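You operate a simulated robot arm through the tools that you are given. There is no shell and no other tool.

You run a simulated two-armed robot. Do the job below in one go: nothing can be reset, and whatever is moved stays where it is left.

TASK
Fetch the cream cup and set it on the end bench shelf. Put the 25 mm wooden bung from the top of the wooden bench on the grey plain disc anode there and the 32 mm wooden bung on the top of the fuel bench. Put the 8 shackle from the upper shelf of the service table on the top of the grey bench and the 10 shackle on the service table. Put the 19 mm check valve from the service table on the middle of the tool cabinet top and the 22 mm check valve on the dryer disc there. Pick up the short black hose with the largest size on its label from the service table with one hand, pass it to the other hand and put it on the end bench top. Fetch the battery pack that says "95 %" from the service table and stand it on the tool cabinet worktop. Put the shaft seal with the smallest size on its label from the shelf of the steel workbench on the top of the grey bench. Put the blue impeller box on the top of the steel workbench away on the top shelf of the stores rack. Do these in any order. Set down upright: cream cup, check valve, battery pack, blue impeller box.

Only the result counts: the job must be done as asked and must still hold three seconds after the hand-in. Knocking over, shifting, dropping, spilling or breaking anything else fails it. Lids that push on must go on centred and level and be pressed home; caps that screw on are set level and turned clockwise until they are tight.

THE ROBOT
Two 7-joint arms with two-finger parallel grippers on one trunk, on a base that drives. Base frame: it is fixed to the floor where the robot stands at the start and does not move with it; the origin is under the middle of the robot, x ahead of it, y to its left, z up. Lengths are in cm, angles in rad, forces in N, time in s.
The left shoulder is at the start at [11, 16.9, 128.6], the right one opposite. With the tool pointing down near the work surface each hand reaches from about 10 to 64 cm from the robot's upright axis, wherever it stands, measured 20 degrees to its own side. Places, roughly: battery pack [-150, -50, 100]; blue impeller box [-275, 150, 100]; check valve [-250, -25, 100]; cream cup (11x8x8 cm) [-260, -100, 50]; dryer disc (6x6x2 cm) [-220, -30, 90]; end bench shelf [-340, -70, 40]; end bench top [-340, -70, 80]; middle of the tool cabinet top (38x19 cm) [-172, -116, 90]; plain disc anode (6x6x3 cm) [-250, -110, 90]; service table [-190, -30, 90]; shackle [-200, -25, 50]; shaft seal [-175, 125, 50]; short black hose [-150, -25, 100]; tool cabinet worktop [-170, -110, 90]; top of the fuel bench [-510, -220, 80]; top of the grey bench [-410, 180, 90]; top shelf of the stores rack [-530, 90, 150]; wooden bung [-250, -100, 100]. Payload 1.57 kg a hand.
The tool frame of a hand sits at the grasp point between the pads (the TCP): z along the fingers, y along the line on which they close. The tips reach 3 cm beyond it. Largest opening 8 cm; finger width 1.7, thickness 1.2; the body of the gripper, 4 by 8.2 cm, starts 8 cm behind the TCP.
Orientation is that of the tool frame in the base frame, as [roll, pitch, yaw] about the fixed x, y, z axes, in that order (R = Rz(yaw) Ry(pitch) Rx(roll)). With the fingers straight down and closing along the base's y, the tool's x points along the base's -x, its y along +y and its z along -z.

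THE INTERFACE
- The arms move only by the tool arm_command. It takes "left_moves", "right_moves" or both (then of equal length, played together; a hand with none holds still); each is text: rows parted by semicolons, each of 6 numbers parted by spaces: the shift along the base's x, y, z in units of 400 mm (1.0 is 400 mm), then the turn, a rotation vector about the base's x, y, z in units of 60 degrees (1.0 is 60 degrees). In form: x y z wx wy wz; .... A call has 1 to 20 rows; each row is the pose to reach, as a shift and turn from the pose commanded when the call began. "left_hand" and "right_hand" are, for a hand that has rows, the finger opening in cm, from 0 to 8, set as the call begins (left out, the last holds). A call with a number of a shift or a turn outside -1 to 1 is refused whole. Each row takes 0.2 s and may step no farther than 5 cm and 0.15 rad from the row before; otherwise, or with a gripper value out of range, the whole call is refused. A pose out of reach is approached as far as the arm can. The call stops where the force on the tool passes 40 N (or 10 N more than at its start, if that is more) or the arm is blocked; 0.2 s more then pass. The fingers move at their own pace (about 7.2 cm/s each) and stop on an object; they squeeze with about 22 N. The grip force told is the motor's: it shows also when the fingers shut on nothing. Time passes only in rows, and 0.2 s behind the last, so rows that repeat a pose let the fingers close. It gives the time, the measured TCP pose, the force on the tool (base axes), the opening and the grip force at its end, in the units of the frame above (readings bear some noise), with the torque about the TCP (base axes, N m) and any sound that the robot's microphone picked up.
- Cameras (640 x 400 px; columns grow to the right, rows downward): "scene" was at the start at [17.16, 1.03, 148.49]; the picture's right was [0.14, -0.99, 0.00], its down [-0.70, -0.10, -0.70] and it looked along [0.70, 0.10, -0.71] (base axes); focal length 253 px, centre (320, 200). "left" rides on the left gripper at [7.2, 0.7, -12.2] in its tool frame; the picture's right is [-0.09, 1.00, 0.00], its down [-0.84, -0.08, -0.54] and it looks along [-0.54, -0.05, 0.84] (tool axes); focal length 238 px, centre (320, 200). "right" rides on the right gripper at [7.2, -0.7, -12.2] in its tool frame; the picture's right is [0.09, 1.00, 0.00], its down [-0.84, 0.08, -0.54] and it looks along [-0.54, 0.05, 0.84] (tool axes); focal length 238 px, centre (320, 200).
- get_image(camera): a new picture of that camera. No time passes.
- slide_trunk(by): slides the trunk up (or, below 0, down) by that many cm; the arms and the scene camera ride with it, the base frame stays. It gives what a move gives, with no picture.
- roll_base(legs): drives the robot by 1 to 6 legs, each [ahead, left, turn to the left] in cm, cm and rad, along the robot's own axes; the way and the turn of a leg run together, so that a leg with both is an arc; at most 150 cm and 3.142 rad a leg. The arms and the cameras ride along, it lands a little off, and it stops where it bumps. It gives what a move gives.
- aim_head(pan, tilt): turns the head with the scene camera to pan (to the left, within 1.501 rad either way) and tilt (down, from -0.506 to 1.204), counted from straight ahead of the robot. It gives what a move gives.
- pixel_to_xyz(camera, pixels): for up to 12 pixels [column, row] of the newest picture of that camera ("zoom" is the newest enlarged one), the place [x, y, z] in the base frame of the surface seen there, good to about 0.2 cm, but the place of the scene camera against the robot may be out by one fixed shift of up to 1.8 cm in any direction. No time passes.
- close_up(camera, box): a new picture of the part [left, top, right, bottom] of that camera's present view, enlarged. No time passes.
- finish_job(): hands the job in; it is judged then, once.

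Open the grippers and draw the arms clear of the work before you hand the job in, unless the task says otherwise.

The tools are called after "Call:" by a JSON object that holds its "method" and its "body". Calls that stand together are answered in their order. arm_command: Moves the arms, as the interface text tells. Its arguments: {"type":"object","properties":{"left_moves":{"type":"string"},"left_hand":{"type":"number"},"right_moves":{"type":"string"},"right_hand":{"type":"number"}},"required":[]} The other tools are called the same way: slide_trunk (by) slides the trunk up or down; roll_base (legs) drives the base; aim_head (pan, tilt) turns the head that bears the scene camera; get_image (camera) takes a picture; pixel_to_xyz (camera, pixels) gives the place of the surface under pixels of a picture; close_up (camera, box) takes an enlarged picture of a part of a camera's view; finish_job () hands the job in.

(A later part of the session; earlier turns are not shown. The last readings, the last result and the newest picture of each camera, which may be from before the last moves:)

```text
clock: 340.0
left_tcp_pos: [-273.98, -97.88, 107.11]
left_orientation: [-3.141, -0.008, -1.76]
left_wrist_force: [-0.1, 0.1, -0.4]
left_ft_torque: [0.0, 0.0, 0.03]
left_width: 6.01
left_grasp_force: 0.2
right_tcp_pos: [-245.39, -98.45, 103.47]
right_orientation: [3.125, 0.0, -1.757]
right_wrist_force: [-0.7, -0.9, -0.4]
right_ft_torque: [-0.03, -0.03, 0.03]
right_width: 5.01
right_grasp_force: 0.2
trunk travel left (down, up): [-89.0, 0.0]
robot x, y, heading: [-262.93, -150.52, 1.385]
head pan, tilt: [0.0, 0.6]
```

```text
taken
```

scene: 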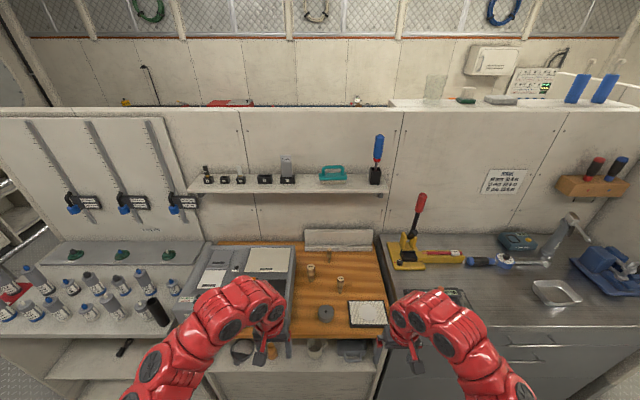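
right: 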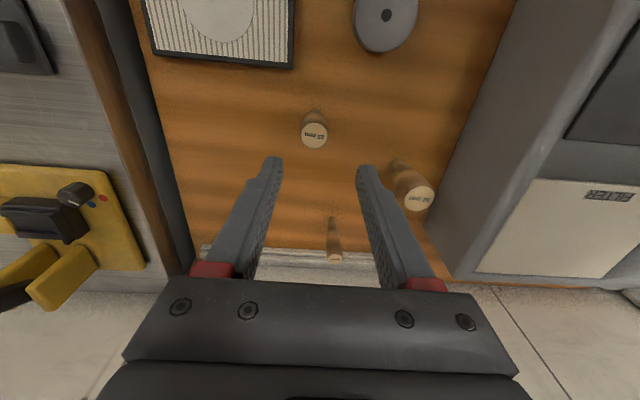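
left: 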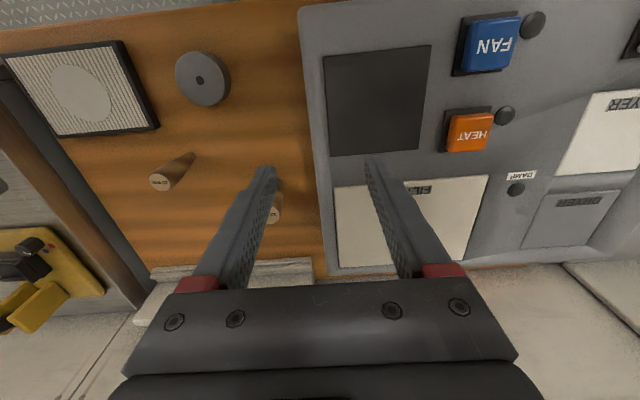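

Bung top at (315,134), about 0.3 cm off. I correct (+0.27,−0.33) and descend to z≈91.8.

Call:
{"method": "arm_command", "body": {"right_moves": "0.007 -0.008 -0.08 0 0 0; 0.007 -0.008 -0.16 0 0 0; 0.007 -0.008 -0.24 0 0 0; 0.007 -0.008 -0.291 0 0 0"}}

Call:
{"method": "get_image", "body": {"camera": "right"}}

```text
clock: 341.0
left_tcp_pos: [-273.87, -98.03, 107.19]
left_orientation: [3.14, -0.008, -1.761]
left_wrist_force: [-0.4, 0.0, 0.1]
left_ft_torque: [0.02, 0.01, 0.01]
left_width: 6.0
left_grasp_force: 0.1
right_tcp_pos: [-244.86, -98.97, 91.38]
right_orientation: [3.125, -0.002, -1.758]
right_wrist_force: [0.2, -0.3, 0.1]
right_ft_torque: [-0.03, 0.02, -0.03]
right_width: 5.02
right_grasp_force: 0.2
trunk travel left (down, up): [-89.0, 0.0]
robot x, y, heading: [-263.21, -150.56, 1.385]
head pan, tilt: [0.0, 0.6]
```

```text
taken
```

right: 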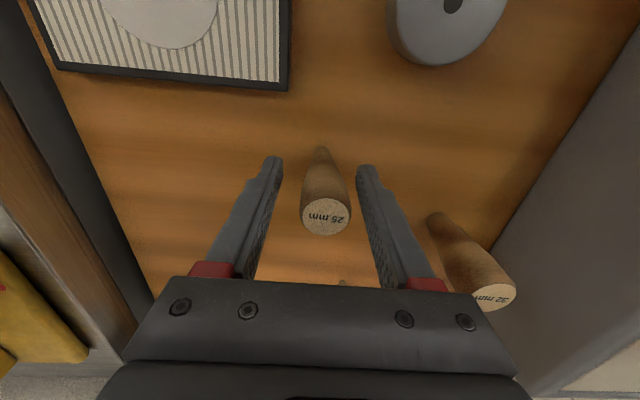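

The 25 mm bung is between the fingers. I close the right hand.

Call:
{"method": "arm_command", "body": {"right_moves": "-0.004 0 0 0 0 0; -0.004 0 0 0 0 0; -0.004 0 0 0 0 0; -0.004 0 0 0 0 0", "right_hand": 0.5}}

Call:
{"method": "arm_command", "body": {"right_moves": "0 0 0.05 0 0 0; 0 0 0.1 0 0 0; 0 0 0.15 0 0 0"}}

Call:
{"method": "get_image", "body": {"camera": "right"}}

```text
clock: 342.0
left_tcp_pos: [-273.68, -98.11, 107.14]
left_orientation: [3.141, -0.006, -1.763]
left_wrist_force: [-0.6, 0.9, -0.7]
left_ft_torque: [0.01, 0.0, -0.01]
left_width: 6.01
left_grasp_force: 0.1
right_tcp_pos: [-244.99, -98.82, 91.67]
right_orientation: [3.125, 0.001, -1.759]
right_wrist_force: [-0.1, -0.9, -0.5]
right_ft_torque: [0.01, 0.0, 0.02]
right_width: 2.66
right_grasp_force: 22.0
trunk travel left (down, up): [-89.0, 0.0]
robot x, y, heading: [-263.16, -150.59, 1.384]
head pan, tilt: [0.0, 0.6]
```

```text
clock: 342.8
left_tcp_pos: [-273.74, -98.02, 107.26]
left_orientation: [3.14, -0.008, -1.759]
left_wrist_force: [0.0, -0.3, -0.1]
left_ft_torque: [0.0, 0.02, -0.03]
left_width: 6.0
left_grasp_force: 0.0
right_tcp_pos: [-244.99, -98.89, 97.65]
right_orientation: [3.125, 0.0, -1.756]
right_wrist_force: [-0.1, -0.4, 0.0]
right_ft_torque: [0.03, 0.01, -0.03]
right_width: 2.67
right_grasp_force: 22.6
trunk travel left (down, up): [-89.0, 0.0]
robot x, y, heading: [-263.35, -150.06, 1.384]
head pan, tilt: [0.0, 0.6]
```

```text
taken
```

right: 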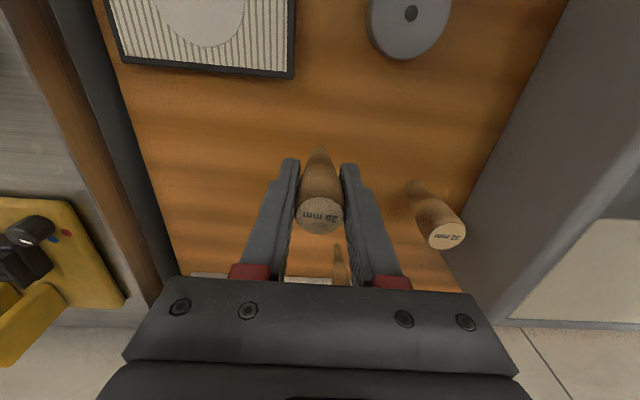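

Bung is held. I carry it over the anode (shift −8.0,−8.35).

Call:
{"method": "arm_command", "body": {"right_moves": "-0.067 -0.07 0 0 0 0; -0.133 -0.139 0 0 0 0; -0.2 -0.209 0 0 0 0"}}

Call:
{"method": "get_image", "body": {"camera": "right"}}

Call:
{"method": "get_image", "body": {"camera": "left"}}

```text
clock: 343.6
left_tcp_pos: [-273.83, -98.1, 107.24]
left_orientation: [3.141, -0.006, -1.762]
left_wrist_force: [-0.1, -0.7, -0.3]
left_ft_torque: [-0.04, -0.01, 0.04]
left_width: 6.0
left_grasp_force: 0.0
right_tcp_pos: [-253.07, -107.23, 97.84]
right_orientation: [3.123, 0.002, -1.756]
right_wrist_force: [0.3, -0.1, 0.3]
right_ft_torque: [-0.02, -0.02, -0.05]
right_width: 2.65
right_grasp_force: 22.5
trunk travel left (down, up): [-89.0, 0.0]
robot x, y, heading: [-263.3, -150.75, 1.384]
head pan, tilt: [0.0, 0.6]
```

```text
taken
```

right: 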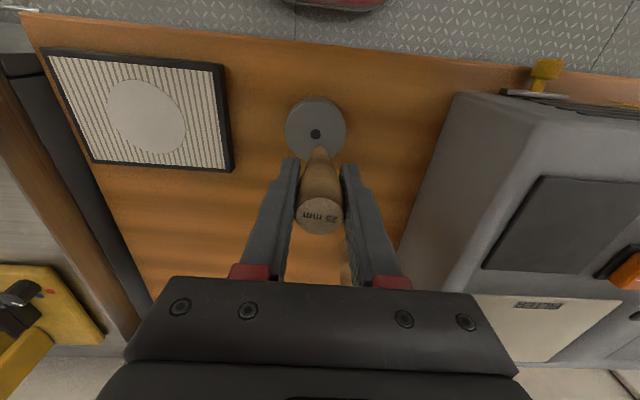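

```text
taken
```

left: 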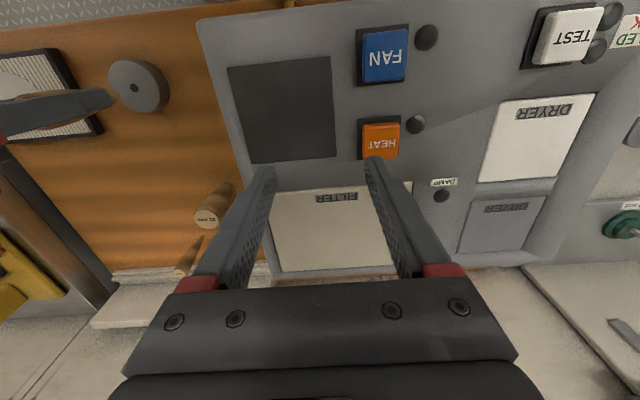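

I measure the hole relative to the hand for fine centring.

Call:
{"method": "pixel_to_xyz", "body": {"camera": "right", "pixels": [[312, 140], [286, 130], [347, 128], [317, 98], [315, 125], [300, 150], [335, 120]]}}

Call:
{"method": "close_up", "body": {"camera": "right", "box": [270, 80, 370, 240]}}

```text
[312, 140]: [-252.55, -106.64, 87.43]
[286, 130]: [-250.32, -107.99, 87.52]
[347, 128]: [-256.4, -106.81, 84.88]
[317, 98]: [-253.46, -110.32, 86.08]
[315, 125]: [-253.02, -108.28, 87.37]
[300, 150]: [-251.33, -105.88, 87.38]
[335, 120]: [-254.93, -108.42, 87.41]
```

```text
2.50 times, centred on (320, 160) of right
```

zoom: 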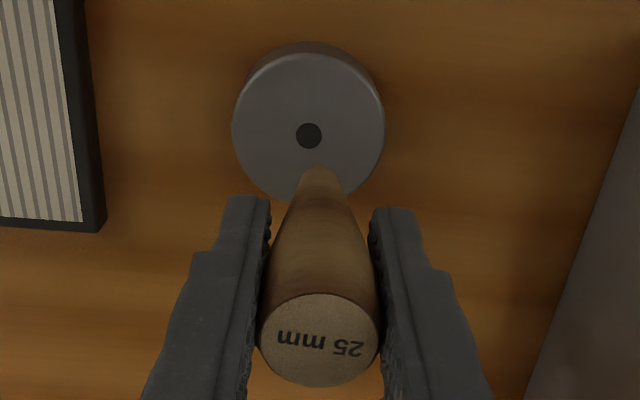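

Hole is at (-252.9,-107.25). I shift +0.2 and lower 3.45 cm.

Call:
{"method": "arm_command", "body": {"right_moves": "0.0055 -0.002 0 0 0 0; 0.0055 -0.002 -0.04 0 0 0; 0.0055 -0.002 -0.075 0 0 0; 0.0055 -0.002 -0.0865 0 0 0; 0.0055 -0.002 -0.0865 0 0 0"}}

Call:
{"method": "close_up", "body": {"camera": "right", "box": [270, 80, 370, 240]}}

Call:
{"method": "get_image", "body": {"camera": "left"}}

```text
clock: 344.8
left_tcp_pos: [-273.78, -98.05, 107.16]
left_orientation: [3.139, -0.007, -1.76]
left_wrist_force: [0.1, 0.1, -0.2]
left_ft_torque: [-0.01, -0.01, 0.01]
left_width: 5.98
left_grasp_force: 0.0
right_tcp_pos: [-252.86, -107.14, 94.26]
right_orientation: [3.123, 0.001, -1.759]
right_wrist_force: [0.5, -0.1, -1.2]
right_ft_torque: [0.01, -0.04, 0.01]
right_width: 2.66
right_grasp_force: 21.6
trunk travel left (down, up): [-89.0, 0.0]
robot x, y, heading: [-263.31, -150.59, 1.387]
head pan, tilt: [0.0, 0.6]
```

```text
2.50 times, centred on (320, 160) of right
```

zoom: 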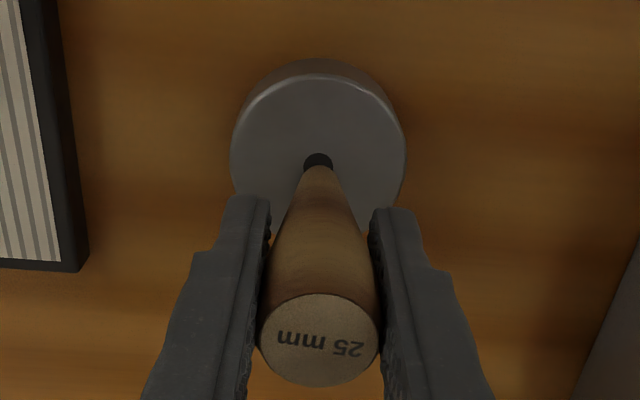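

```text
taken
```

left: 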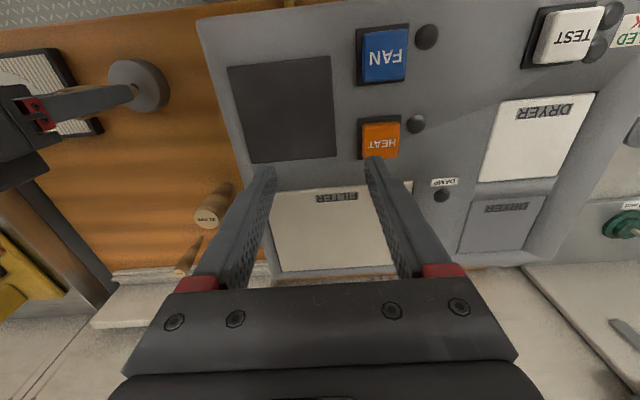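

The bung is ~0.5 cm beyond the disc centre. I lift 0.3, shift 0.5 cm toward the robot, and lower again.

Call:
{"method": "arm_command", "body": {"right_moves": "0 0 0.0075 0 0 0; -0.0024 -0.012 0.0075 0 0 0; -0.0024 -0.012 0 0 0 0; -0.0024 -0.012 -0.001 0 0 0"}}

Call:
{"method": "close_up", "body": {"camera": "right", "box": [270, 80, 370, 240]}}

```text
clock: 345.8
left_tcp_pos: [-273.82, -98.03, 107.24]
left_orientation: [3.14, -0.007, -1.762]
left_wrist_force: [-0.2, 0.6, -0.1]
left_ft_torque: [0.01, 0.02, -0.01]
left_width: 6.0
left_grasp_force: 0.0
right_tcp_pos: [-252.92, -107.75, 94.15]
right_orientation: [3.123, -0.001, -1.76]
right_wrist_force: [0.9, -0.9, 0.2]
right_ft_torque: [0.01, 0.0, -0.01]
right_width: 2.66
right_grasp_force: 21.9
trunk travel left (down, up): [-89.0, 0.0]
robot x, y, heading: [-263.05, -150.57, 1.386]
head pan, tilt: [0.0, 0.6]
```

```text
2.50 times, centred on (320, 160) of right
```

zoom: 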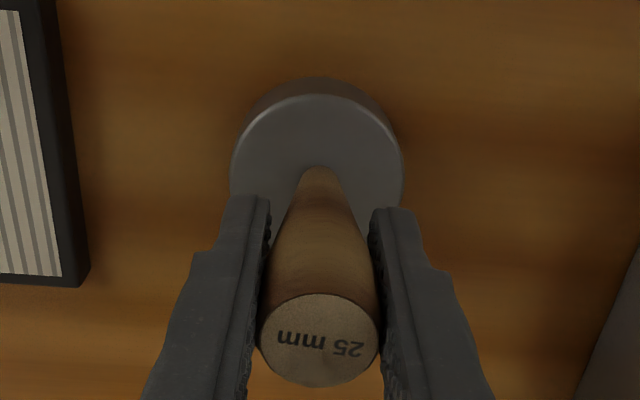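

The hole is now hidden beneath the bung, so it's centred. I release by opening to 5.

Call:
{"method": "arm_command", "body": {"right_moves": "0 0 -0.001 0 0 0; 0 0 -0.001 0 0 0; 0 0 -0.001 0 0 0; 0 0 -0.001 0 0 0", "right_hand": 5}}

Call:
{"method": "arm_command", "body": {"right_moves": "0 0 0.08 0 0 0; 0 0 0.16 0 0 0; 0 0 0.25 0 0 0"}}

Call:
{"method": "get_image", "body": {"camera": "right"}}

Call:
{"method": "get_image", "body": {"camera": "left"}}

```text
clock: 346.8
left_tcp_pos: [-273.88, -98.08, 107.17]
left_orientation: [3.14, -0.007, -1.761]
left_wrist_force: [0.3, 0.9, 0.9]
left_ft_torque: [0.05, 0.0, 0.03]
left_width: 6.04
left_grasp_force: 0.0
right_tcp_pos: [-252.85, -108.1, 94.05]
right_orientation: [3.124, 0.001, -1.756]
right_wrist_force: [0.0, -1.0, 0.2]
right_ft_torque: [0.0, 0.01, -0.03]
right_width: 4.98
right_grasp_force: 0.1
trunk travel left (down, up): [-89.0, 0.0]
robot x, y, heading: [-263.24, -150.19, 1.383]
head pan, tilt: [0.0, 0.6]
```

```text
clock: 347.6
left_tcp_pos: [-273.82, -98.07, 107.27]
left_orientation: [3.14, -0.009, -1.763]
left_wrist_force: [-0.5, -0.7, -0.4]
left_ft_torque: [-0.03, -0.02, 0.01]
left_width: 6.0
left_grasp_force: 0.0
right_tcp_pos: [-252.85, -107.8, 103.94]
right_orientation: [3.122, 0.0, -1.761]
right_wrist_force: [-0.2, 0.1, -0.7]
right_ft_torque: [0.0, 0.01, -0.01]
right_width: 4.98
right_grasp_force: 0.0
trunk travel left (down, up): [-89.0, 0.0]
robot x, y, heading: [-263.22, -150.28, 1.382]
head pan, tilt: [0.0, 0.6]
```

```text
taken
```

right: 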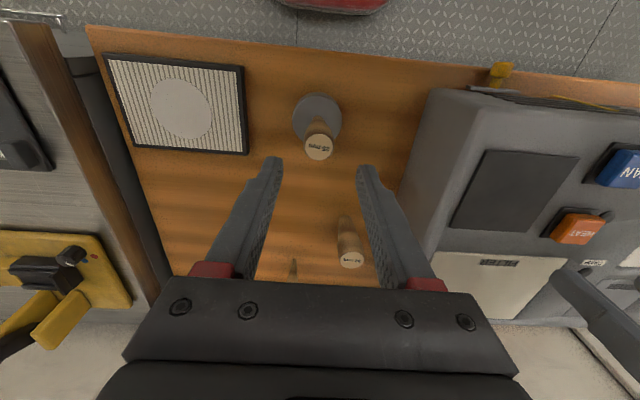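

```text
taken
```

left: 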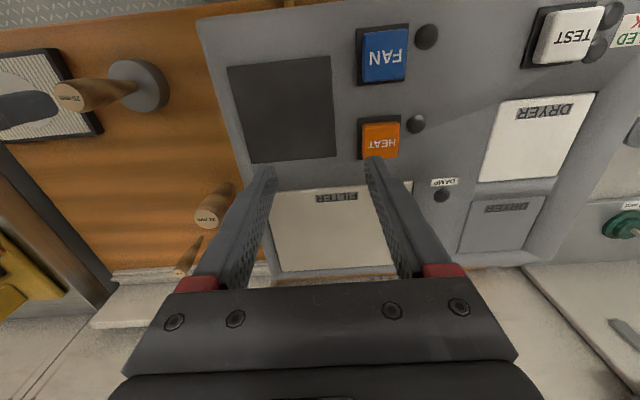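

The 25 mm bung stands on the disc. Next the cream cup on the shelf below: I back off 30 cm and lower the trunk to look at it.

Call:
{"method": "roll_base", "body": {"legs": [[-32, 0, 0]]}}

Call:
{"method": "slide_trunk", "body": {"by": -40}}

Call:
{"method": "slide_trunk", "body": {"by": -30}}

Call:
{"method": "aim_head", "body": {"pan": 0, "tilt": 0.5}}

Call:
{"method": "get_image", "body": {"camera": "scene"}}

```text
clock: 349.8
left_tcp_pos: [-279.97, -129.94, 107.14]
left_orientation: [3.141, -0.008, -1.759]
left_wrist_force: [-0.9, -0.6, 0.6]
left_ft_torque: [0.04, 0.01, -0.02]
left_width: 5.98
left_grasp_force: 0.0
right_tcp_pos: [-258.99, -139.68, 103.89]
right_orientation: [3.123, 0.0, -1.758]
right_wrist_force: [0.3, -0.7, 0.1]
right_ft_torque: [0.0, 0.02, 0.01]
right_width: 5.0
right_grasp_force: 0.2
trunk travel left (down, up): [-89.0, 0.0]
robot x, y, heading: [-269.23, -182.48, 1.386]
head pan, tilt: [0.0, 0.6]
```

```text
clock: 353.6
left_tcp_pos: [-279.98, -129.95, 67.26]
left_orientation: [3.14, -0.008, -1.758]
left_wrist_force: [-0.1, 0.0, -0.5]
left_ft_torque: [0.0, 0.0, -0.01]
left_width: 5.97
left_grasp_force: 0.1
right_tcp_pos: [-259.02, -139.72, 63.97]
right_orientation: [3.123, 0.002, -1.754]
right_wrist_force: [0.3, -0.3, -0.1]
right_ft_torque: [-0.01, 0.01, 0.02]
right_width: 5.0
right_grasp_force: 0.1
trunk travel left (down, up): [-49.0, 40.0]
robot x, y, heading: [-269.71, -182.41, 1.387]
head pan, tilt: [0.0, 0.6]
```

```text
clock: 356.6
left_tcp_pos: [-279.97, -130.13, 37.23]
left_orientation: [3.14, -0.007, -1.76]
left_wrist_force: [-0.1, -0.1, 0.4]
left_ft_torque: [0.0, 0.0, 0.01]
left_width: 5.98
left_grasp_force: 0.0
right_tcp_pos: [-258.89, -139.59, 33.91]
right_orientation: [3.123, 0.002, -1.756]
right_wrist_force: [-0.5, 0.4, -0.3]
right_ft_torque: [0.02, -0.01, 0.03]
right_width: 5.0
right_grasp_force: 0.3
trunk travel left (down, up): [-19.0, 70.0]
robot x, y, heading: [-269.25, -182.52, 1.386]
head pan, tilt: [0.0, 0.6]
```

```text
clock: 357.3
left_tcp_pos: [-279.85, -130.11, 37.17]
left_orientation: [3.14, -0.007, -1.759]
left_wrist_force: [-0.6, 1.1, 0.3]
left_ft_torque: [0.0, -0.02, 0.02]
left_width: 6.01
left_grasp_force: 0.1
right_tcp_pos: [-258.92, -139.68, 33.85]
right_orientation: [3.121, 0.0, -1.756]
right_wrist_force: [-0.3, 0.8, -0.7]
right_ft_torque: [0.01, 0.0, 0.02]
right_width: 5.01
right_grasp_force: 0.1
trunk travel left (down, up): [-19.0, 70.0]
robot x, y, heading: [-269.4, -182.62, 1.387]
head pan, tilt: [0.0, 0.499]
```

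```text
taken
```

scene: 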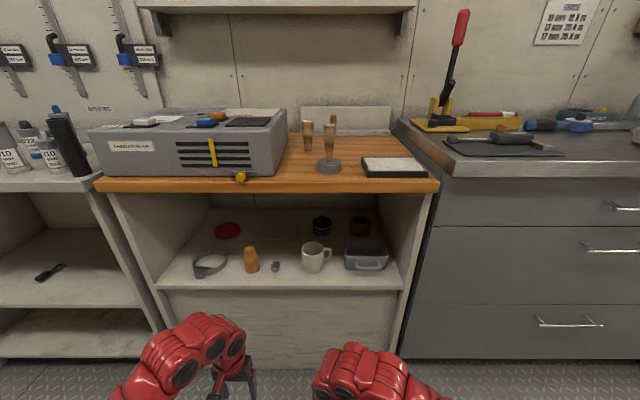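

The cup is at (314,257), handle to the right; the end-bench shelf is at left. I zoom and measure both.

Call:
{"method": "close_up", "body": {"camera": "scene", "box": [220, 210, 400, 300]}}

Call:
{"method": "pixel_to_xyz", "body": {"camera": "scene", "pixels": [[314, 262], [304, 260], [323, 260], [312, 272], [331, 252], [314, 246], [300, 280], [250, 262], [275, 266], [365, 255], [320, 195], [318, 290]]}}

Call:
{"method": "pixel_to_xyz", "body": {"camera": "scene", "pixels": [[60, 290], [90, 300], [45, 272], [110, 285], [20, 260], [80, 195], [130, 300], [30, 300], [75, 260], [100, 250]]}}

```text
3.56 times, centred on (310, 255) of scene
```

zoom: 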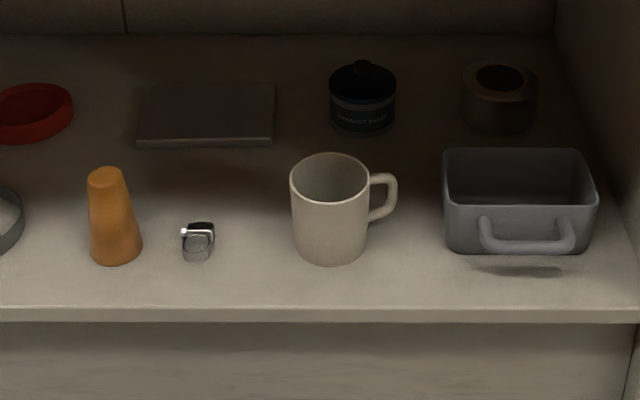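

```text
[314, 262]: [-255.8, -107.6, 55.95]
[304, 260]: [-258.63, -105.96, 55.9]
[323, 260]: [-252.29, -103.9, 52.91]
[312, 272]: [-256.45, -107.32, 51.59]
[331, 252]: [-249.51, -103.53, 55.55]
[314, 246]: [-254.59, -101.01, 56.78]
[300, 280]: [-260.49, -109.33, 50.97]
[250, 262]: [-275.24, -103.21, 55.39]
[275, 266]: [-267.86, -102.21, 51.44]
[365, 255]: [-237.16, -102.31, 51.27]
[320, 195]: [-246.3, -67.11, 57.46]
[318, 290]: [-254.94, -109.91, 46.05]
```

```text
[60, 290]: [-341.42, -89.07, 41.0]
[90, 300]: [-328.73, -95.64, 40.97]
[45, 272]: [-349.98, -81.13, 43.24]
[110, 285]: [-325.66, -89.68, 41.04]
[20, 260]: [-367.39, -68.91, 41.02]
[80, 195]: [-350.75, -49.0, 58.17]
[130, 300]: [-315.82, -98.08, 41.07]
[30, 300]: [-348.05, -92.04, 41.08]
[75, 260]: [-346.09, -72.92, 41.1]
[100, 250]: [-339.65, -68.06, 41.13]
```

The cup body is ~7.1 cm wide, handle pointing right/back, shelf z≈49.9. I'll grasp it with the left hand yawed 0.5 rad to avoid the handle: back off, turn right 0.5, and tilt the left hand.

Call:
{"method": "roll_base", "body": {"legs": [[-8, 0, 0], [0, 0, -0.5]]}}

Call:
{"method": "arm_command", "body": {"left_moves": "0.01 0.012 0.1 0.0907 -0.0744 0; 0.02 0.024 0.2 0.1814 -0.1488 0; 0.03 0.036 0.3 0.272 -0.223 0; 0.04 0.048 0.4 0.363 -0.2976 0; 0.06 0.073 0.48 0.4535 -0.372 0; 0.08 0.097 0.56 0.5443 -0.4464 0", "left_hand": 8}}

```text
clock: 359.8
left_tcp_pos: [-254.76, -139.21, 37.21]
left_orientation: [3.139, -0.007, -2.264]
left_wrist_force: [0.1, -0.7, -0.3]
left_ft_torque: [0.0, 0.01, 0.01]
left_width: 5.99
left_grasp_force: 0.1
right_tcp_pos: [-241.13, -157.84, 33.92]
right_orientation: [3.122, 0.0, -2.26]
right_wrist_force: [-0.1, 0.3, 0.0]
right_ft_torque: [-0.01, 0.0, -0.03]
right_width: 4.99
right_grasp_force: 0.1
trunk travel left (down, up): [-19.0, 70.0]
robot x, y, heading: [-270.82, -190.31, 0.877]
head pan, tilt: [0.0, 0.499]
```

```text
clock: 361.2
left_tcp_pos: [-252.08, -136.07, 58.84]
left_orientation: [3.138, 0.525, -2.265]
left_wrist_force: [-0.9, -0.4, 0.1]
left_ft_torque: [0.0, 0.02, -0.05]
left_width: 8.03
left_grasp_force: 0.0
left hand out of reach, approached as far as the arm can: row 4, 5, 6
right_tcp_pos: [-241.02, -157.8, 33.94]
right_orientation: [3.122, 0.0, -2.259]
right_wrist_force: [-0.1, 0.4, -0.3]
right_ft_torque: [0.0, 0.0, 0.01]
right_width: 5.02
right_grasp_force: 0.0
trunk travel left (down, up): [-19.0, 70.0]
robot x, y, heading: [-270.73, -190.9, 0.883]
head pan, tilt: [0.0, 0.499]
```

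The left hand reached tilt 0.525. I continue in smaller steps upward/forward with more tilt.

Call:
{"method": "arm_command", "body": {"left_moves": "0.016 0.019 0.035 0.0368 -0.0304 0; 0.032 0.038 0.07 0.0736 -0.0608 0; 0.048 0.058 0.105 0.11 -0.091 0; 0.064 0.077 0.14 0.147 -0.1217 0; 0.08 0.096 0.165 0.17 -0.14 0"}}

Call:
{"method": "get_image", "body": {"camera": "left"}}

```text
clock: 362.4
left_tcp_pos: [-248.92, -132.52, 65.19]
left_orientation: [3.134, 0.757, -2.266]
left_wrist_force: [0.3, -0.4, -0.6]
left_ft_torque: [0.0, 0.06, 0.0]
left_width: 7.99
left_grasp_force: 0.1
right_tcp_pos: [-241.09, -157.96, 34.03]
right_orientation: [3.121, 0.001, -2.259]
right_wrist_force: [-0.9, -0.7, -0.4]
right_ft_torque: [-0.02, 0.0, -0.02]
right_width: 5.01
right_grasp_force: 0.1
trunk travel left (down, up): [-19.0, 70.0]
robot x, y, heading: [-270.67, -189.98, 0.882]
head pan, tilt: [0.0, 0.499]
```

```text
taken
```

left: 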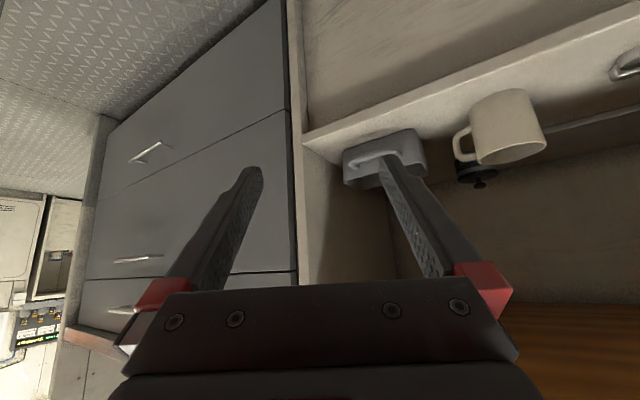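

Now at tilt 0.757. The left camera sees the mug at (508,130). I measure it.

Call:
{"method": "pixel_to_xyz", "body": {"camera": "left", "pixels": [[508, 120], [480, 145], [545, 145], [512, 155], [475, 110], [530, 100], [495, 95], [455, 150], [460, 135], [450, 110], [560, 130], [512, 90]]}}

Call:
{"method": "close_up", "body": {"camera": "left", "box": [430, 70, 590, 190]}}

```text
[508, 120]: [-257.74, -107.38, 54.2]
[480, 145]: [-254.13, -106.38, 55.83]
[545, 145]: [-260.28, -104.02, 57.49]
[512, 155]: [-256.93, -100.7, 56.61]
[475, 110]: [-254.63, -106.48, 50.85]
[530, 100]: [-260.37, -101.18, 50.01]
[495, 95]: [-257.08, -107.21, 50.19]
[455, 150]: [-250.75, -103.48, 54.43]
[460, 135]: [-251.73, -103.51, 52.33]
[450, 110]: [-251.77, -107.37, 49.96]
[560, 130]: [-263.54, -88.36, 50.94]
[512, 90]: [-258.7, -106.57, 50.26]
```

```text
3.33 times, centred on (510, 130) of left
```

zoom: 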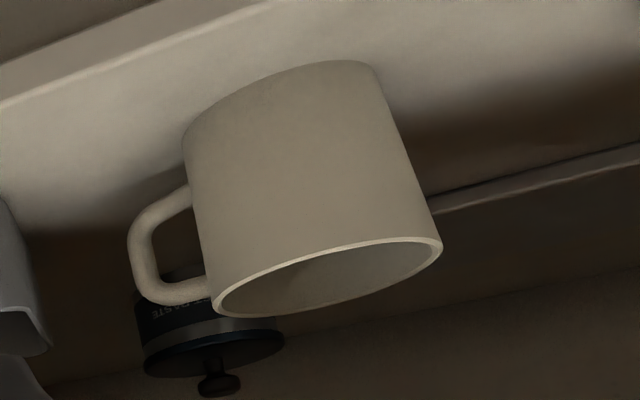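

Cup centre is (-256.7,-104.0), radius 3.5, rim z 57.5. I lower the trunk 3 cm, drive left 24 and forward 9, and recheck.

Call:
{"method": "slide_trunk", "body": {"by": -3}}

Call:
{"method": "roll_base", "body": {"legs": [[0, 24.2, 0], [9, 0, 0]]}}

Call:
{"method": "get_image", "body": {"camera": "left"}}

Call:
{"method": "get_image", "body": {"camera": "scene"}}

```text
clock: 363.1
left_tcp_pos: [-248.84, -132.49, 62.16]
left_orientation: [3.135, 0.757, -2.265]
left_wrist_force: [0.1, -0.1, -0.4]
left_ft_torque: [0.0, 0.02, 0.0]
left_width: 8.01
left_grasp_force: 0.0
right_tcp_pos: [-241.03, -157.84, 31.01]
right_orientation: [3.122, 0.0, -2.261]
right_wrist_force: [0.6, 0.0, -0.1]
right_ft_torque: [0.02, -0.02, -0.01]
right_width: 5.02
right_grasp_force: 0.1
trunk travel left (down, up): [-16.0, 73.0]
robot x, y, heading: [-270.39, -190.13, 0.88]
head pan, tilt: [0.0, 0.499]
```

```text
clock: 365.6
left_tcp_pos: [-261.78, -110.45, 62.14]
left_orientation: [3.134, 0.755, -2.263]
left_wrist_force: [1.0, 0.3, 0.1]
left_ft_torque: [0.0, 0.01, 0.0]
left_width: 8.0
left_grasp_force: 0.0
right_tcp_pos: [-253.82, -135.69, 30.86]
right_orientation: [3.124, 0.0, -2.258]
right_wrist_force: [0.8, -0.5, 0.1]
right_ft_torque: [-0.05, 0.0, 0.0]
right_width: 4.99
right_grasp_force: 0.1
trunk travel left (down, up): [-16.0, 73.0]
robot x, y, heading: [-283.53, -168.17, 0.889]
head pan, tilt: [0.0, 0.499]
```

```text
taken
```

left: 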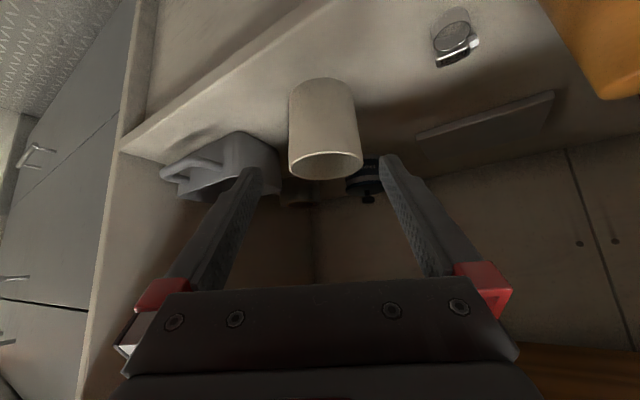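

```text
taken
```

scene: 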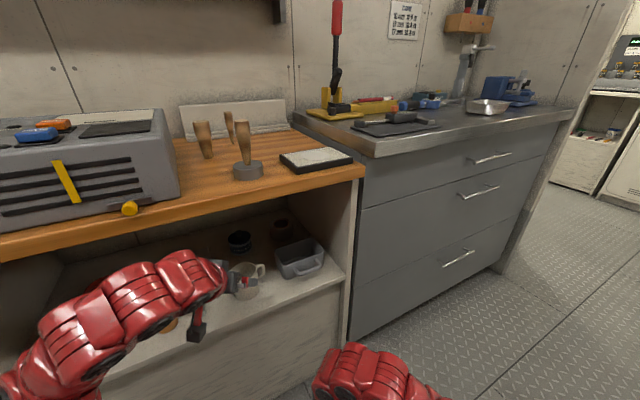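

The mug is centred at col 325. I re-measure it from here before the final approach.

Call:
{"method": "pixel_to_xyz", "body": {"camera": "left", "pixels": [[292, 120], [357, 120], [325, 120], [325, 90], [310, 100], [345, 105], [290, 165], [360, 160], [325, 152], [455, 55], [300, 205]]}}

Call:
{"method": "close_up", "body": {"camera": "left", "box": [240, 60, 400, 220]}}

```text
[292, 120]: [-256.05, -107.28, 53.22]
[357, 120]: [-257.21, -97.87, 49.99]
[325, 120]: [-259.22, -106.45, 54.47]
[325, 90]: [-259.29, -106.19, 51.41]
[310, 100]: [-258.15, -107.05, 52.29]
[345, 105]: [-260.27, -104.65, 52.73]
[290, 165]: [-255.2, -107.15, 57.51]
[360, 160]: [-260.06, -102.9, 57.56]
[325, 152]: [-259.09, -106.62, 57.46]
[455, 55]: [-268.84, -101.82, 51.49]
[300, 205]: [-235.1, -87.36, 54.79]
```

```text
2.50 times, centred on (320, 140) of left
```

zoom: 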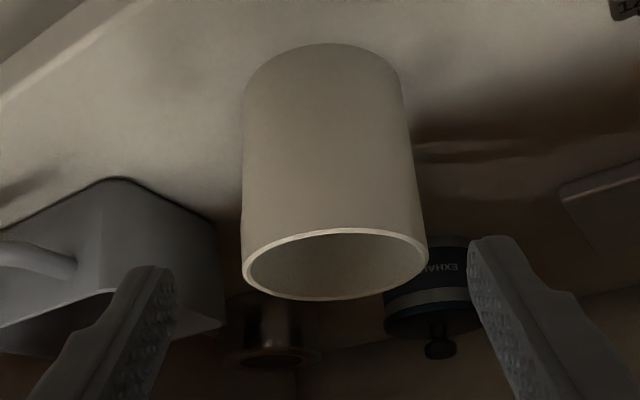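

Cup is 0.25 cm left of the hand axis. I nudge the hand, drive forward 7.4 cm above the rim, and check.

Call:
{"method": "arm_command", "body": {"left_moves": "-0.0048 0.004 0 0 0 0; -0.0048 0.004 0 0 0 0"}}

Call:
{"method": "roll_base", "body": {"legs": [[7.4, 0, 0]]}}

Call:
{"method": "get_image", "body": {"camera": "left"}}

```text
clock: 366.2
left_tcp_pos: [-261.88, -110.32, 62.21]
left_orientation: [3.135, 0.755, -2.261]
left_wrist_force: [-0.3, 0.0, -0.7]
left_ft_torque: [0.0, 0.0, 0.03]
left_width: 8.03
left_grasp_force: 0.0
right_tcp_pos: [-253.85, -135.73, 31.01]
right_orientation: [3.122, -0.001, -2.258]
right_wrist_force: [0.1, -0.1, -0.5]
right_ft_torque: [0.0, 0.0, -0.02]
right_width: 4.97
right_grasp_force: 0.1
trunk travel left (down, up): [-16.0, 73.0]
robot x, y, heading: [-283.71, -168.53, 0.886]
head pan, tilt: [0.0, 0.499]
```

```text
clock: 367.2
left_tcp_pos: [-257.18, -104.4, 62.29]
left_orientation: [3.135, 0.755, -2.26]
left_wrist_force: [0.0, 0.3, 0.5]
left_ft_torque: [0.03, 0.0, 0.0]
left_width: 8.0
left_grasp_force: 0.1
right_tcp_pos: [-249.22, -129.86, 30.83]
right_orientation: [3.123, 0.0, -2.257]
right_wrist_force: [0.7, 1.1, -0.1]
right_ft_torque: [-0.03, 0.0, 0.03]
right_width: 4.99
right_grasp_force: 0.1
trunk travel left (down, up): [-16.0, 73.0]
robot x, y, heading: [-279.08, -162.3, 0.887]
head pan, tilt: [0.0, 0.499]
```

```text
taken
```

left: 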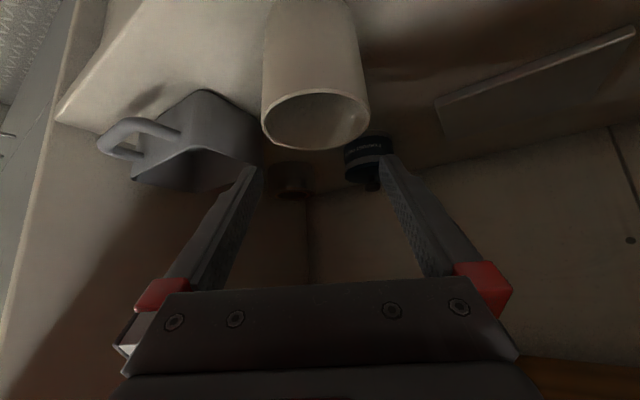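

Alignment matches (rim centre col 315.5 vs expected 315.6). I lower the trunk 7.7 cm so the fingers straddle the mug.

Call:
{"method": "slide_trunk", "body": {"by": -7.7}}

Call:
{"method": "get_image", "body": {"camera": "left"}}

```text
clock: 368.4
left_tcp_pos: [-257.2, -104.43, 54.65]
left_orientation: [3.135, 0.756, -2.26]
left_wrist_force: [-0.4, 0.3, 0.1]
left_ft_torque: [-0.01, 0.01, -0.05]
left_width: 8.0
left_grasp_force: 0.0
right_tcp_pos: [-249.2, -129.72, 23.21]
right_orientation: [3.124, 0.0, -2.257]
right_wrist_force: [0.4, 0.3, -0.3]
right_ft_torque: [0.02, 0.02, 0.02]
right_width: 4.96
right_grasp_force: 0.0
trunk travel left (down, up): [-8.3, 80.8]
robot x, y, heading: [-278.55, -162.68, 0.879]
head pan, tilt: [0.0, 0.499]
```

```text
taken
```

left: 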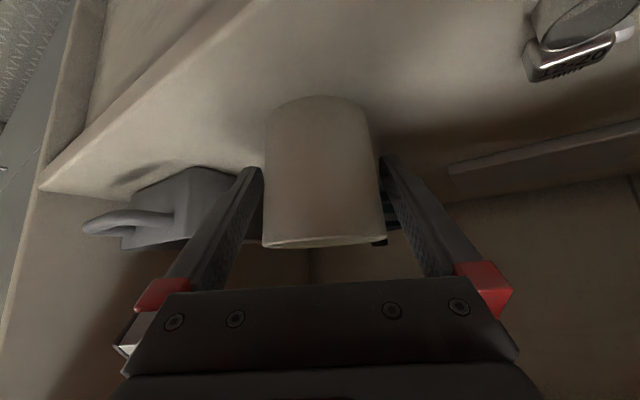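

The mug is between the fingers. I close the left hand.

Call:
{"method": "arm_command", "body": {"left_moves": "0 0 0 0 0 0; 0 0 0 0 0 0; 0 0 0 0 0 0; 0 0 0 0 0 0", "left_hand": 4}}

Call:
{"method": "slide_trunk", "body": {"by": 3}}

Call:
{"method": "get_image", "body": {"camera": "left"}}

```text
clock: 369.4
left_tcp_pos: [-257.29, -104.45, 54.45]
left_orientation: [3.134, 0.755, -2.26]
left_wrist_force: [-1.1, 0.2, 0.5]
left_ft_torque: [-0.05, -0.02, -0.01]
left_width: 6.87
left_grasp_force: 22.1
right_tcp_pos: [-249.12, -129.72, 23.15]
right_orientation: [3.123, 0.0, -2.257]
right_wrist_force: [-0.3, -0.9, -0.3]
right_ft_torque: [0.0, 0.0, 0.02]
right_width: 5.0
right_grasp_force: 0.1
trunk travel left (down, up): [-8.3, 80.8]
robot x, y, heading: [-278.35, -162.19, 0.886]
head pan, tilt: [0.0, 0.499]
```

```text
clock: 370.1
left_tcp_pos: [-257.32, -104.45, 57.42]
left_orientation: [3.135, 0.756, -2.26]
left_wrist_force: [-0.3, -0.9, -0.3]
left_ft_torque: [0.01, 0.01, 0.01]
left_width: 6.85
left_grasp_force: 22.0
right_tcp_pos: [-249.12, -129.83, 26.19]
right_orientation: [3.121, 0.0, -2.257]
right_wrist_force: [0.0, -0.6, 0.7]
right_ft_torque: [0.01, -0.01, 0.03]
right_width: 5.03
right_grasp_force: 0.0
trunk travel left (down, up): [-11.3, 77.8]
robot x, y, heading: [-278.57, -162.35, 0.883]
head pan, tilt: [0.0, 0.499]
```

```text
taken
```

left: 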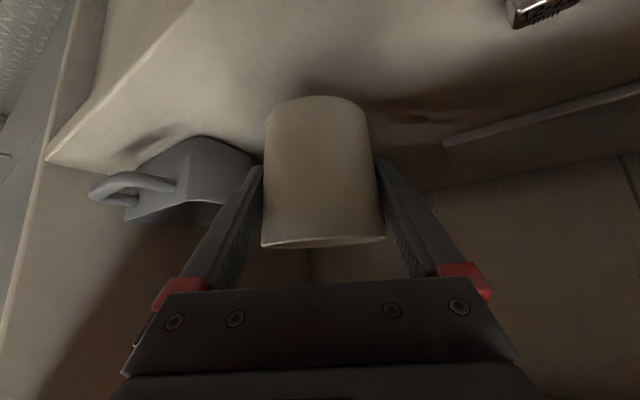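

Cup gripped (6.86) and lifted. I back out 30 cm, move diagonally along the aisle to in front of the end bench, and look.

Call:
{"method": "roll_base", "body": {"legs": [[-30, 0, 0], [-33, 67, 0]]}}

Call:
{"method": "get_image", "body": {"camera": "scene"}}

Call:
{"method": "get_image", "body": {"camera": "left"}}

```text
clock: 375.9
left_tcp_pos: [-351.13, -111.31, 57.49]
left_orientation: [3.135, 0.756, -2.252]
left_wrist_force: [0.2, 0.9, -0.3]
left_ft_torque: [0.03, 0.03, 0.03]
left_width: 6.83
left_grasp_force: 22.2
right_tcp_pos: [-342.88, -136.52, 26.26]
right_orientation: [3.122, 0.0, -2.25]
right_wrist_force: [0.8, -0.8, 0.4]
right_ft_torque: [0.0, 0.0, 0.04]
right_width: 5.02
right_grasp_force: 0.0
trunk travel left (down, up): [-11.3, 77.8]
robot x, y, heading: [-372.13, -169.52, 0.894]
head pan, tilt: [0.0, 0.499]
```

```text
taken
```

scene: 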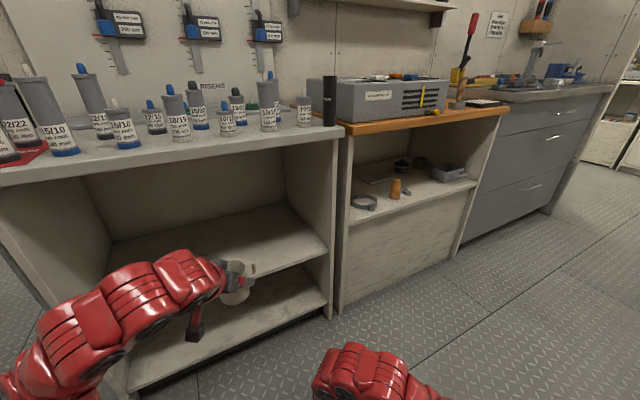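

```text
taken
```

left: 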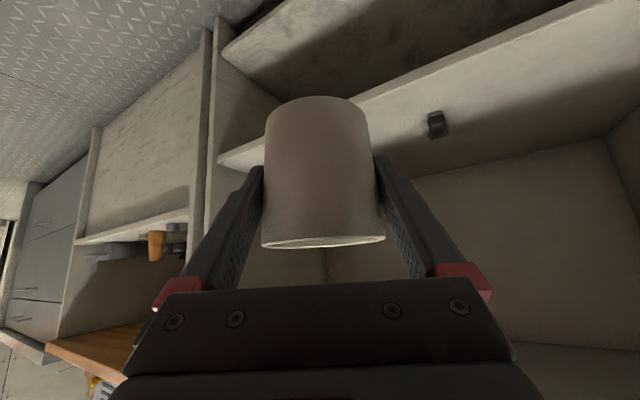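

I measure the shelf surface, its front edge and the small black item with the left camera.

Call:
{"method": "pixel_to_xyz", "body": {"camera": "left", "pixels": [[437, 125], [400, 115], [420, 150], [500, 100], [380, 105], [450, 75], [560, 30], [240, 155], [400, 95], [230, 120], [500, 140], [560, 60]]}}

Call:
{"method": "pixel_to_xyz", "body": {"camera": "scene", "pixels": [[260, 255], [320, 250], [300, 265], [210, 225], [140, 240], [330, 245], [250, 210], [335, 130], [260, 285], [320, 305]]}}

```text
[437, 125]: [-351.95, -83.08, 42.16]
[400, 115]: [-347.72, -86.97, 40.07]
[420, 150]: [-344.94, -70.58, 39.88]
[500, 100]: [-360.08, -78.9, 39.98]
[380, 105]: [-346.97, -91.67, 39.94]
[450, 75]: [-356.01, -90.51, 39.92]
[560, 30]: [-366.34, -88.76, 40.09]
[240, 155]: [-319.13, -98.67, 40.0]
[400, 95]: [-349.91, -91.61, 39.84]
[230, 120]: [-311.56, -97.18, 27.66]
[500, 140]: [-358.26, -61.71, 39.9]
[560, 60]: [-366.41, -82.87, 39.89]
```

```text
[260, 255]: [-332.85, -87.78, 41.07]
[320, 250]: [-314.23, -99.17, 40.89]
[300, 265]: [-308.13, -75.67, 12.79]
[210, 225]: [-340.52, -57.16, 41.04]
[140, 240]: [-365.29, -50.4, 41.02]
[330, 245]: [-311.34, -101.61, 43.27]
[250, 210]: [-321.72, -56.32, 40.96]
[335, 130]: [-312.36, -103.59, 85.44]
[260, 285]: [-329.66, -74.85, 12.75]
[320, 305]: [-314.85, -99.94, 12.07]
```

Shelf z=39.95; free spot at (-331,-85). I first lower the left arm 2 cm (testing reach) and the trunk 6 cm.

Call:
{"method": "arm_command", "body": {"left_moves": "0 0 -0.025 0 0 0; 0 0 -0.05 0 0 0"}}

Call:
{"method": "slide_trunk", "body": {"by": -6}}

```text
clock: 376.5
left_tcp_pos: [-351.01, -111.35, 55.48]
left_orientation: [3.14, 0.754, -2.249]
left_wrist_force: [-0.5, 0.4, -0.7]
left_ft_torque: [0.02, 0.02, -0.01]
left_width: 6.87
left_grasp_force: 21.9
right_tcp_pos: [-342.85, -136.58, 26.21]
right_orientation: [3.122, -0.001, -2.251]
right_wrist_force: [0.0, 0.5, -0.2]
right_ft_torque: [0.03, 0.02, 0.01]
right_width: 5.01
right_grasp_force: 0.1
trunk travel left (down, up): [-11.3, 77.8]
robot x, y, heading: [-372.13, -169.41, 0.897]
head pan, tilt: [0.0, 0.499]
```

```text
clock: 377.5
left_tcp_pos: [-351.04, -111.3, 49.57]
left_orientation: [3.139, 0.756, -2.249]
left_wrist_force: [-0.1, 0.4, -1.3]
left_ft_torque: [-0.05, 0.02, 0.01]
left_width: 6.86
left_grasp_force: 21.4
right_tcp_pos: [-342.83, -136.62, 20.25]
right_orientation: [3.122, 0.001, -2.249]
right_wrist_force: [-0.5, 0.2, 1.0]
right_ft_torque: [-0.01, 0.04, 0.04]
right_width: 4.98
right_grasp_force: 0.0
trunk travel left (down, up): [-5.3, 83.7]
robot x, y, heading: [-371.92, -169.34, 0.895]
head pan, tilt: [0.0, 0.499]
```

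Reached. Cup bottom is at 45.0. I drive forward 22 cm (left 1) into the shelf opening and check.

Call:
{"method": "roll_base", "body": {"legs": [[0, 1, 0], [22, 0, 0]]}}

Call:
{"method": "get_image", "body": {"camera": "scene"}}

Call:
{"method": "get_image", "body": {"camera": "left"}}

```text
clock: 379.6
left_tcp_pos: [-337.92, -93.41, 49.55]
left_orientation: [3.139, 0.755, -2.251]
left_wrist_force: [0.1, 0.4, -0.6]
left_ft_torque: [-0.01, 0.0, -0.01]
left_width: 6.89
left_grasp_force: 21.7
right_tcp_pos: [-329.77, -118.59, 20.28]
right_orientation: [3.123, -0.001, -2.25]
right_wrist_force: [0.7, -0.7, -0.4]
right_ft_torque: [-0.02, 0.0, 0.01]
right_width: 5.0
right_grasp_force: 0.1
trunk travel left (down, up): [-5.3, 83.7]
robot x, y, heading: [-358.87, -151.29, 0.895]
head pan, tilt: [0.0, 0.499]
```

```text
taken
```

scene: 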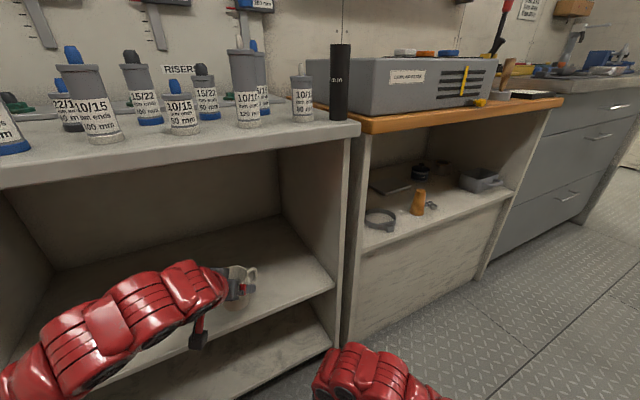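

```text
taken
```

left: 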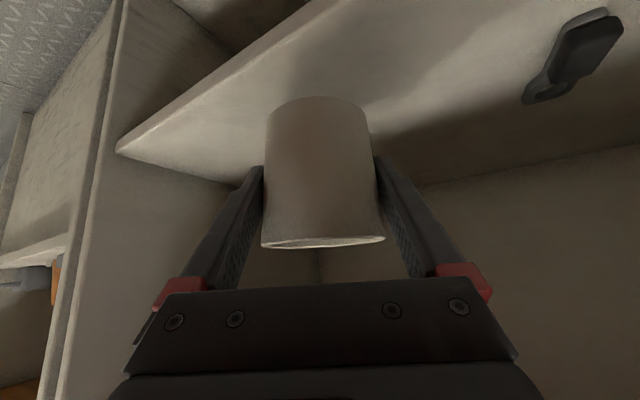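

I go forward another 8 cm, then lower the trunk by 4.9 cm to set the cup down.

Call:
{"method": "roll_base", "body": {"legs": [[8, 0, 0]]}}

Call:
{"method": "slide_trunk", "body": {"by": -4.6}}

Call:
{"method": "get_image", "body": {"camera": "left"}}

```text
clock: 380.6
left_tcp_pos: [-333.12, -87.17, 49.62]
left_orientation: [3.138, 0.753, -2.251]
left_wrist_force: [-0.2, -0.4, -0.6]
left_ft_torque: [0.02, 0.0, 0.0]
left_width: 6.89
left_grasp_force: 22.0
right_tcp_pos: [-324.76, -112.4, 20.3]
right_orientation: [3.122, 0.001, -2.248]
right_wrist_force: [-0.7, -0.4, -0.5]
right_ft_torque: [-0.02, 0.04, 0.01]
right_width: 5.0
right_grasp_force: 0.0
trunk travel left (down, up): [-5.3, 83.7]
robot x, y, heading: [-353.92, -144.98, 0.888]
head pan, tilt: [0.0, 0.499]
```

```text
clock: 381.5
left_tcp_pos: [-333.07, -87.35, 45.03]
left_orientation: [3.139, 0.756, -2.249]
left_wrist_force: [0.6, 0.3, -0.3]
left_ft_torque: [0.01, -0.02, 0.01]
left_width: 6.85
left_grasp_force: 22.2
right_tcp_pos: [-324.8, -112.42, 15.52]
right_orientation: [3.122, 0.0, -2.25]
right_wrist_force: [1.7, -0.1, 0.1]
right_ft_torque: [0.01, -0.01, 0.01]
right_width: 4.99
right_grasp_force: 0.0
trunk travel left (down, up): [-0.7, 88.4]
robot x, y, heading: [-353.9, -145.31, 0.895]
head pan, tilt: [0.0, 0.499]
```

```text
taken
```

left: 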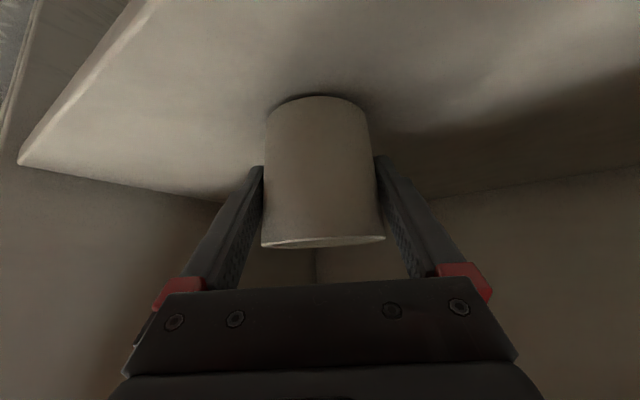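

Cup bottom is ~0.5 cm above the shelf. I lower 0.5 more and check force.

Call:
{"method": "slide_trunk", "body": {"by": -0.5}}

```text
clock: 382.0
left_tcp_pos: [-332.99, -87.3, 44.6]
left_orientation: [3.138, 0.754, -2.25]
left_wrist_force: [-0.2, -0.5, 4.4]
left_ft_torque: [-0.07, -0.16, 0.04]
left_width: 6.87
left_grasp_force: 22.4
right_tcp_pos: [-324.79, -112.44, 15.1]
right_orientation: [3.123, 0.0, -2.251]
right_wrist_force: [0.2, -0.1, 0.1]
right_ft_torque: [0.01, -0.01, -0.02]
right_width: 5.0
right_grasp_force: 0.0
trunk travel left (down, up): [-0.2, 88.8]
robot x, y, heading: [-354.19, -145.21, 0.894]
head pan, tilt: [0.0, 0.499]
```

Contact (4.4 N up). I open the left hand, then raise the trunk 8 cm straight up to leave the cup.

Call:
{"method": "arm_command", "body": {"left_moves": "0 0 0 0 0 0; 0 0 0 0 0 0; 0 0 0 0 0 0", "left_hand": 8}}

Call:
{"method": "slide_trunk", "body": {"by": 8}}

Call:
{"method": "get_image", "body": {"camera": "left"}}

```text
clock: 382.8
left_tcp_pos: [-332.96, -87.19, 44.36]
left_orientation: [3.139, 0.753, -2.249]
left_wrist_force: [0.0, -0.1, -0.4]
left_ft_torque: [-0.02, 0.0, -0.01]
left_width: 8.0
left_grasp_force: 0.0
right_tcp_pos: [-324.8, -112.47, 15.05]
right_orientation: [3.123, 0.0, -2.251]
right_wrist_force: [0.4, -0.2, 0.3]
right_ft_torque: [0.01, -0.01, 0.01]
right_width: 5.0
right_grasp_force: 0.0
trunk travel left (down, up): [-0.2, 88.8]
robot x, y, heading: [-354.48, -144.89, 0.891]
head pan, tilt: [0.0, 0.499]
```

```text
clock: 384.0
left_tcp_pos: [-332.95, -87.27, 52.38]
left_orientation: [3.138, 0.755, -2.249]
left_wrist_force: [-0.4, 0.7, -0.1]
left_ft_torque: [0.01, 0.02, 0.0]
left_width: 8.01
left_grasp_force: 0.0
right_tcp_pos: [-324.75, -112.43, 23.13]
right_orientation: [3.123, 0.0, -2.249]
right_wrist_force: [-0.4, -0.6, 0.5]
right_ft_torque: [0.0, 0.03, 0.0]
right_width: 4.99
right_grasp_force: 0.1
trunk travel left (down, up): [-8.2, 80.8]
robot x, y, heading: [-353.65, -145.18, 0.89]
head pan, tilt: [0.0, 0.499]
```

```text
taken
```

left: 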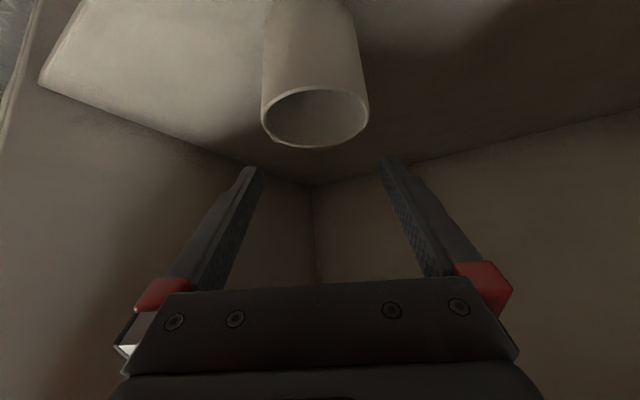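

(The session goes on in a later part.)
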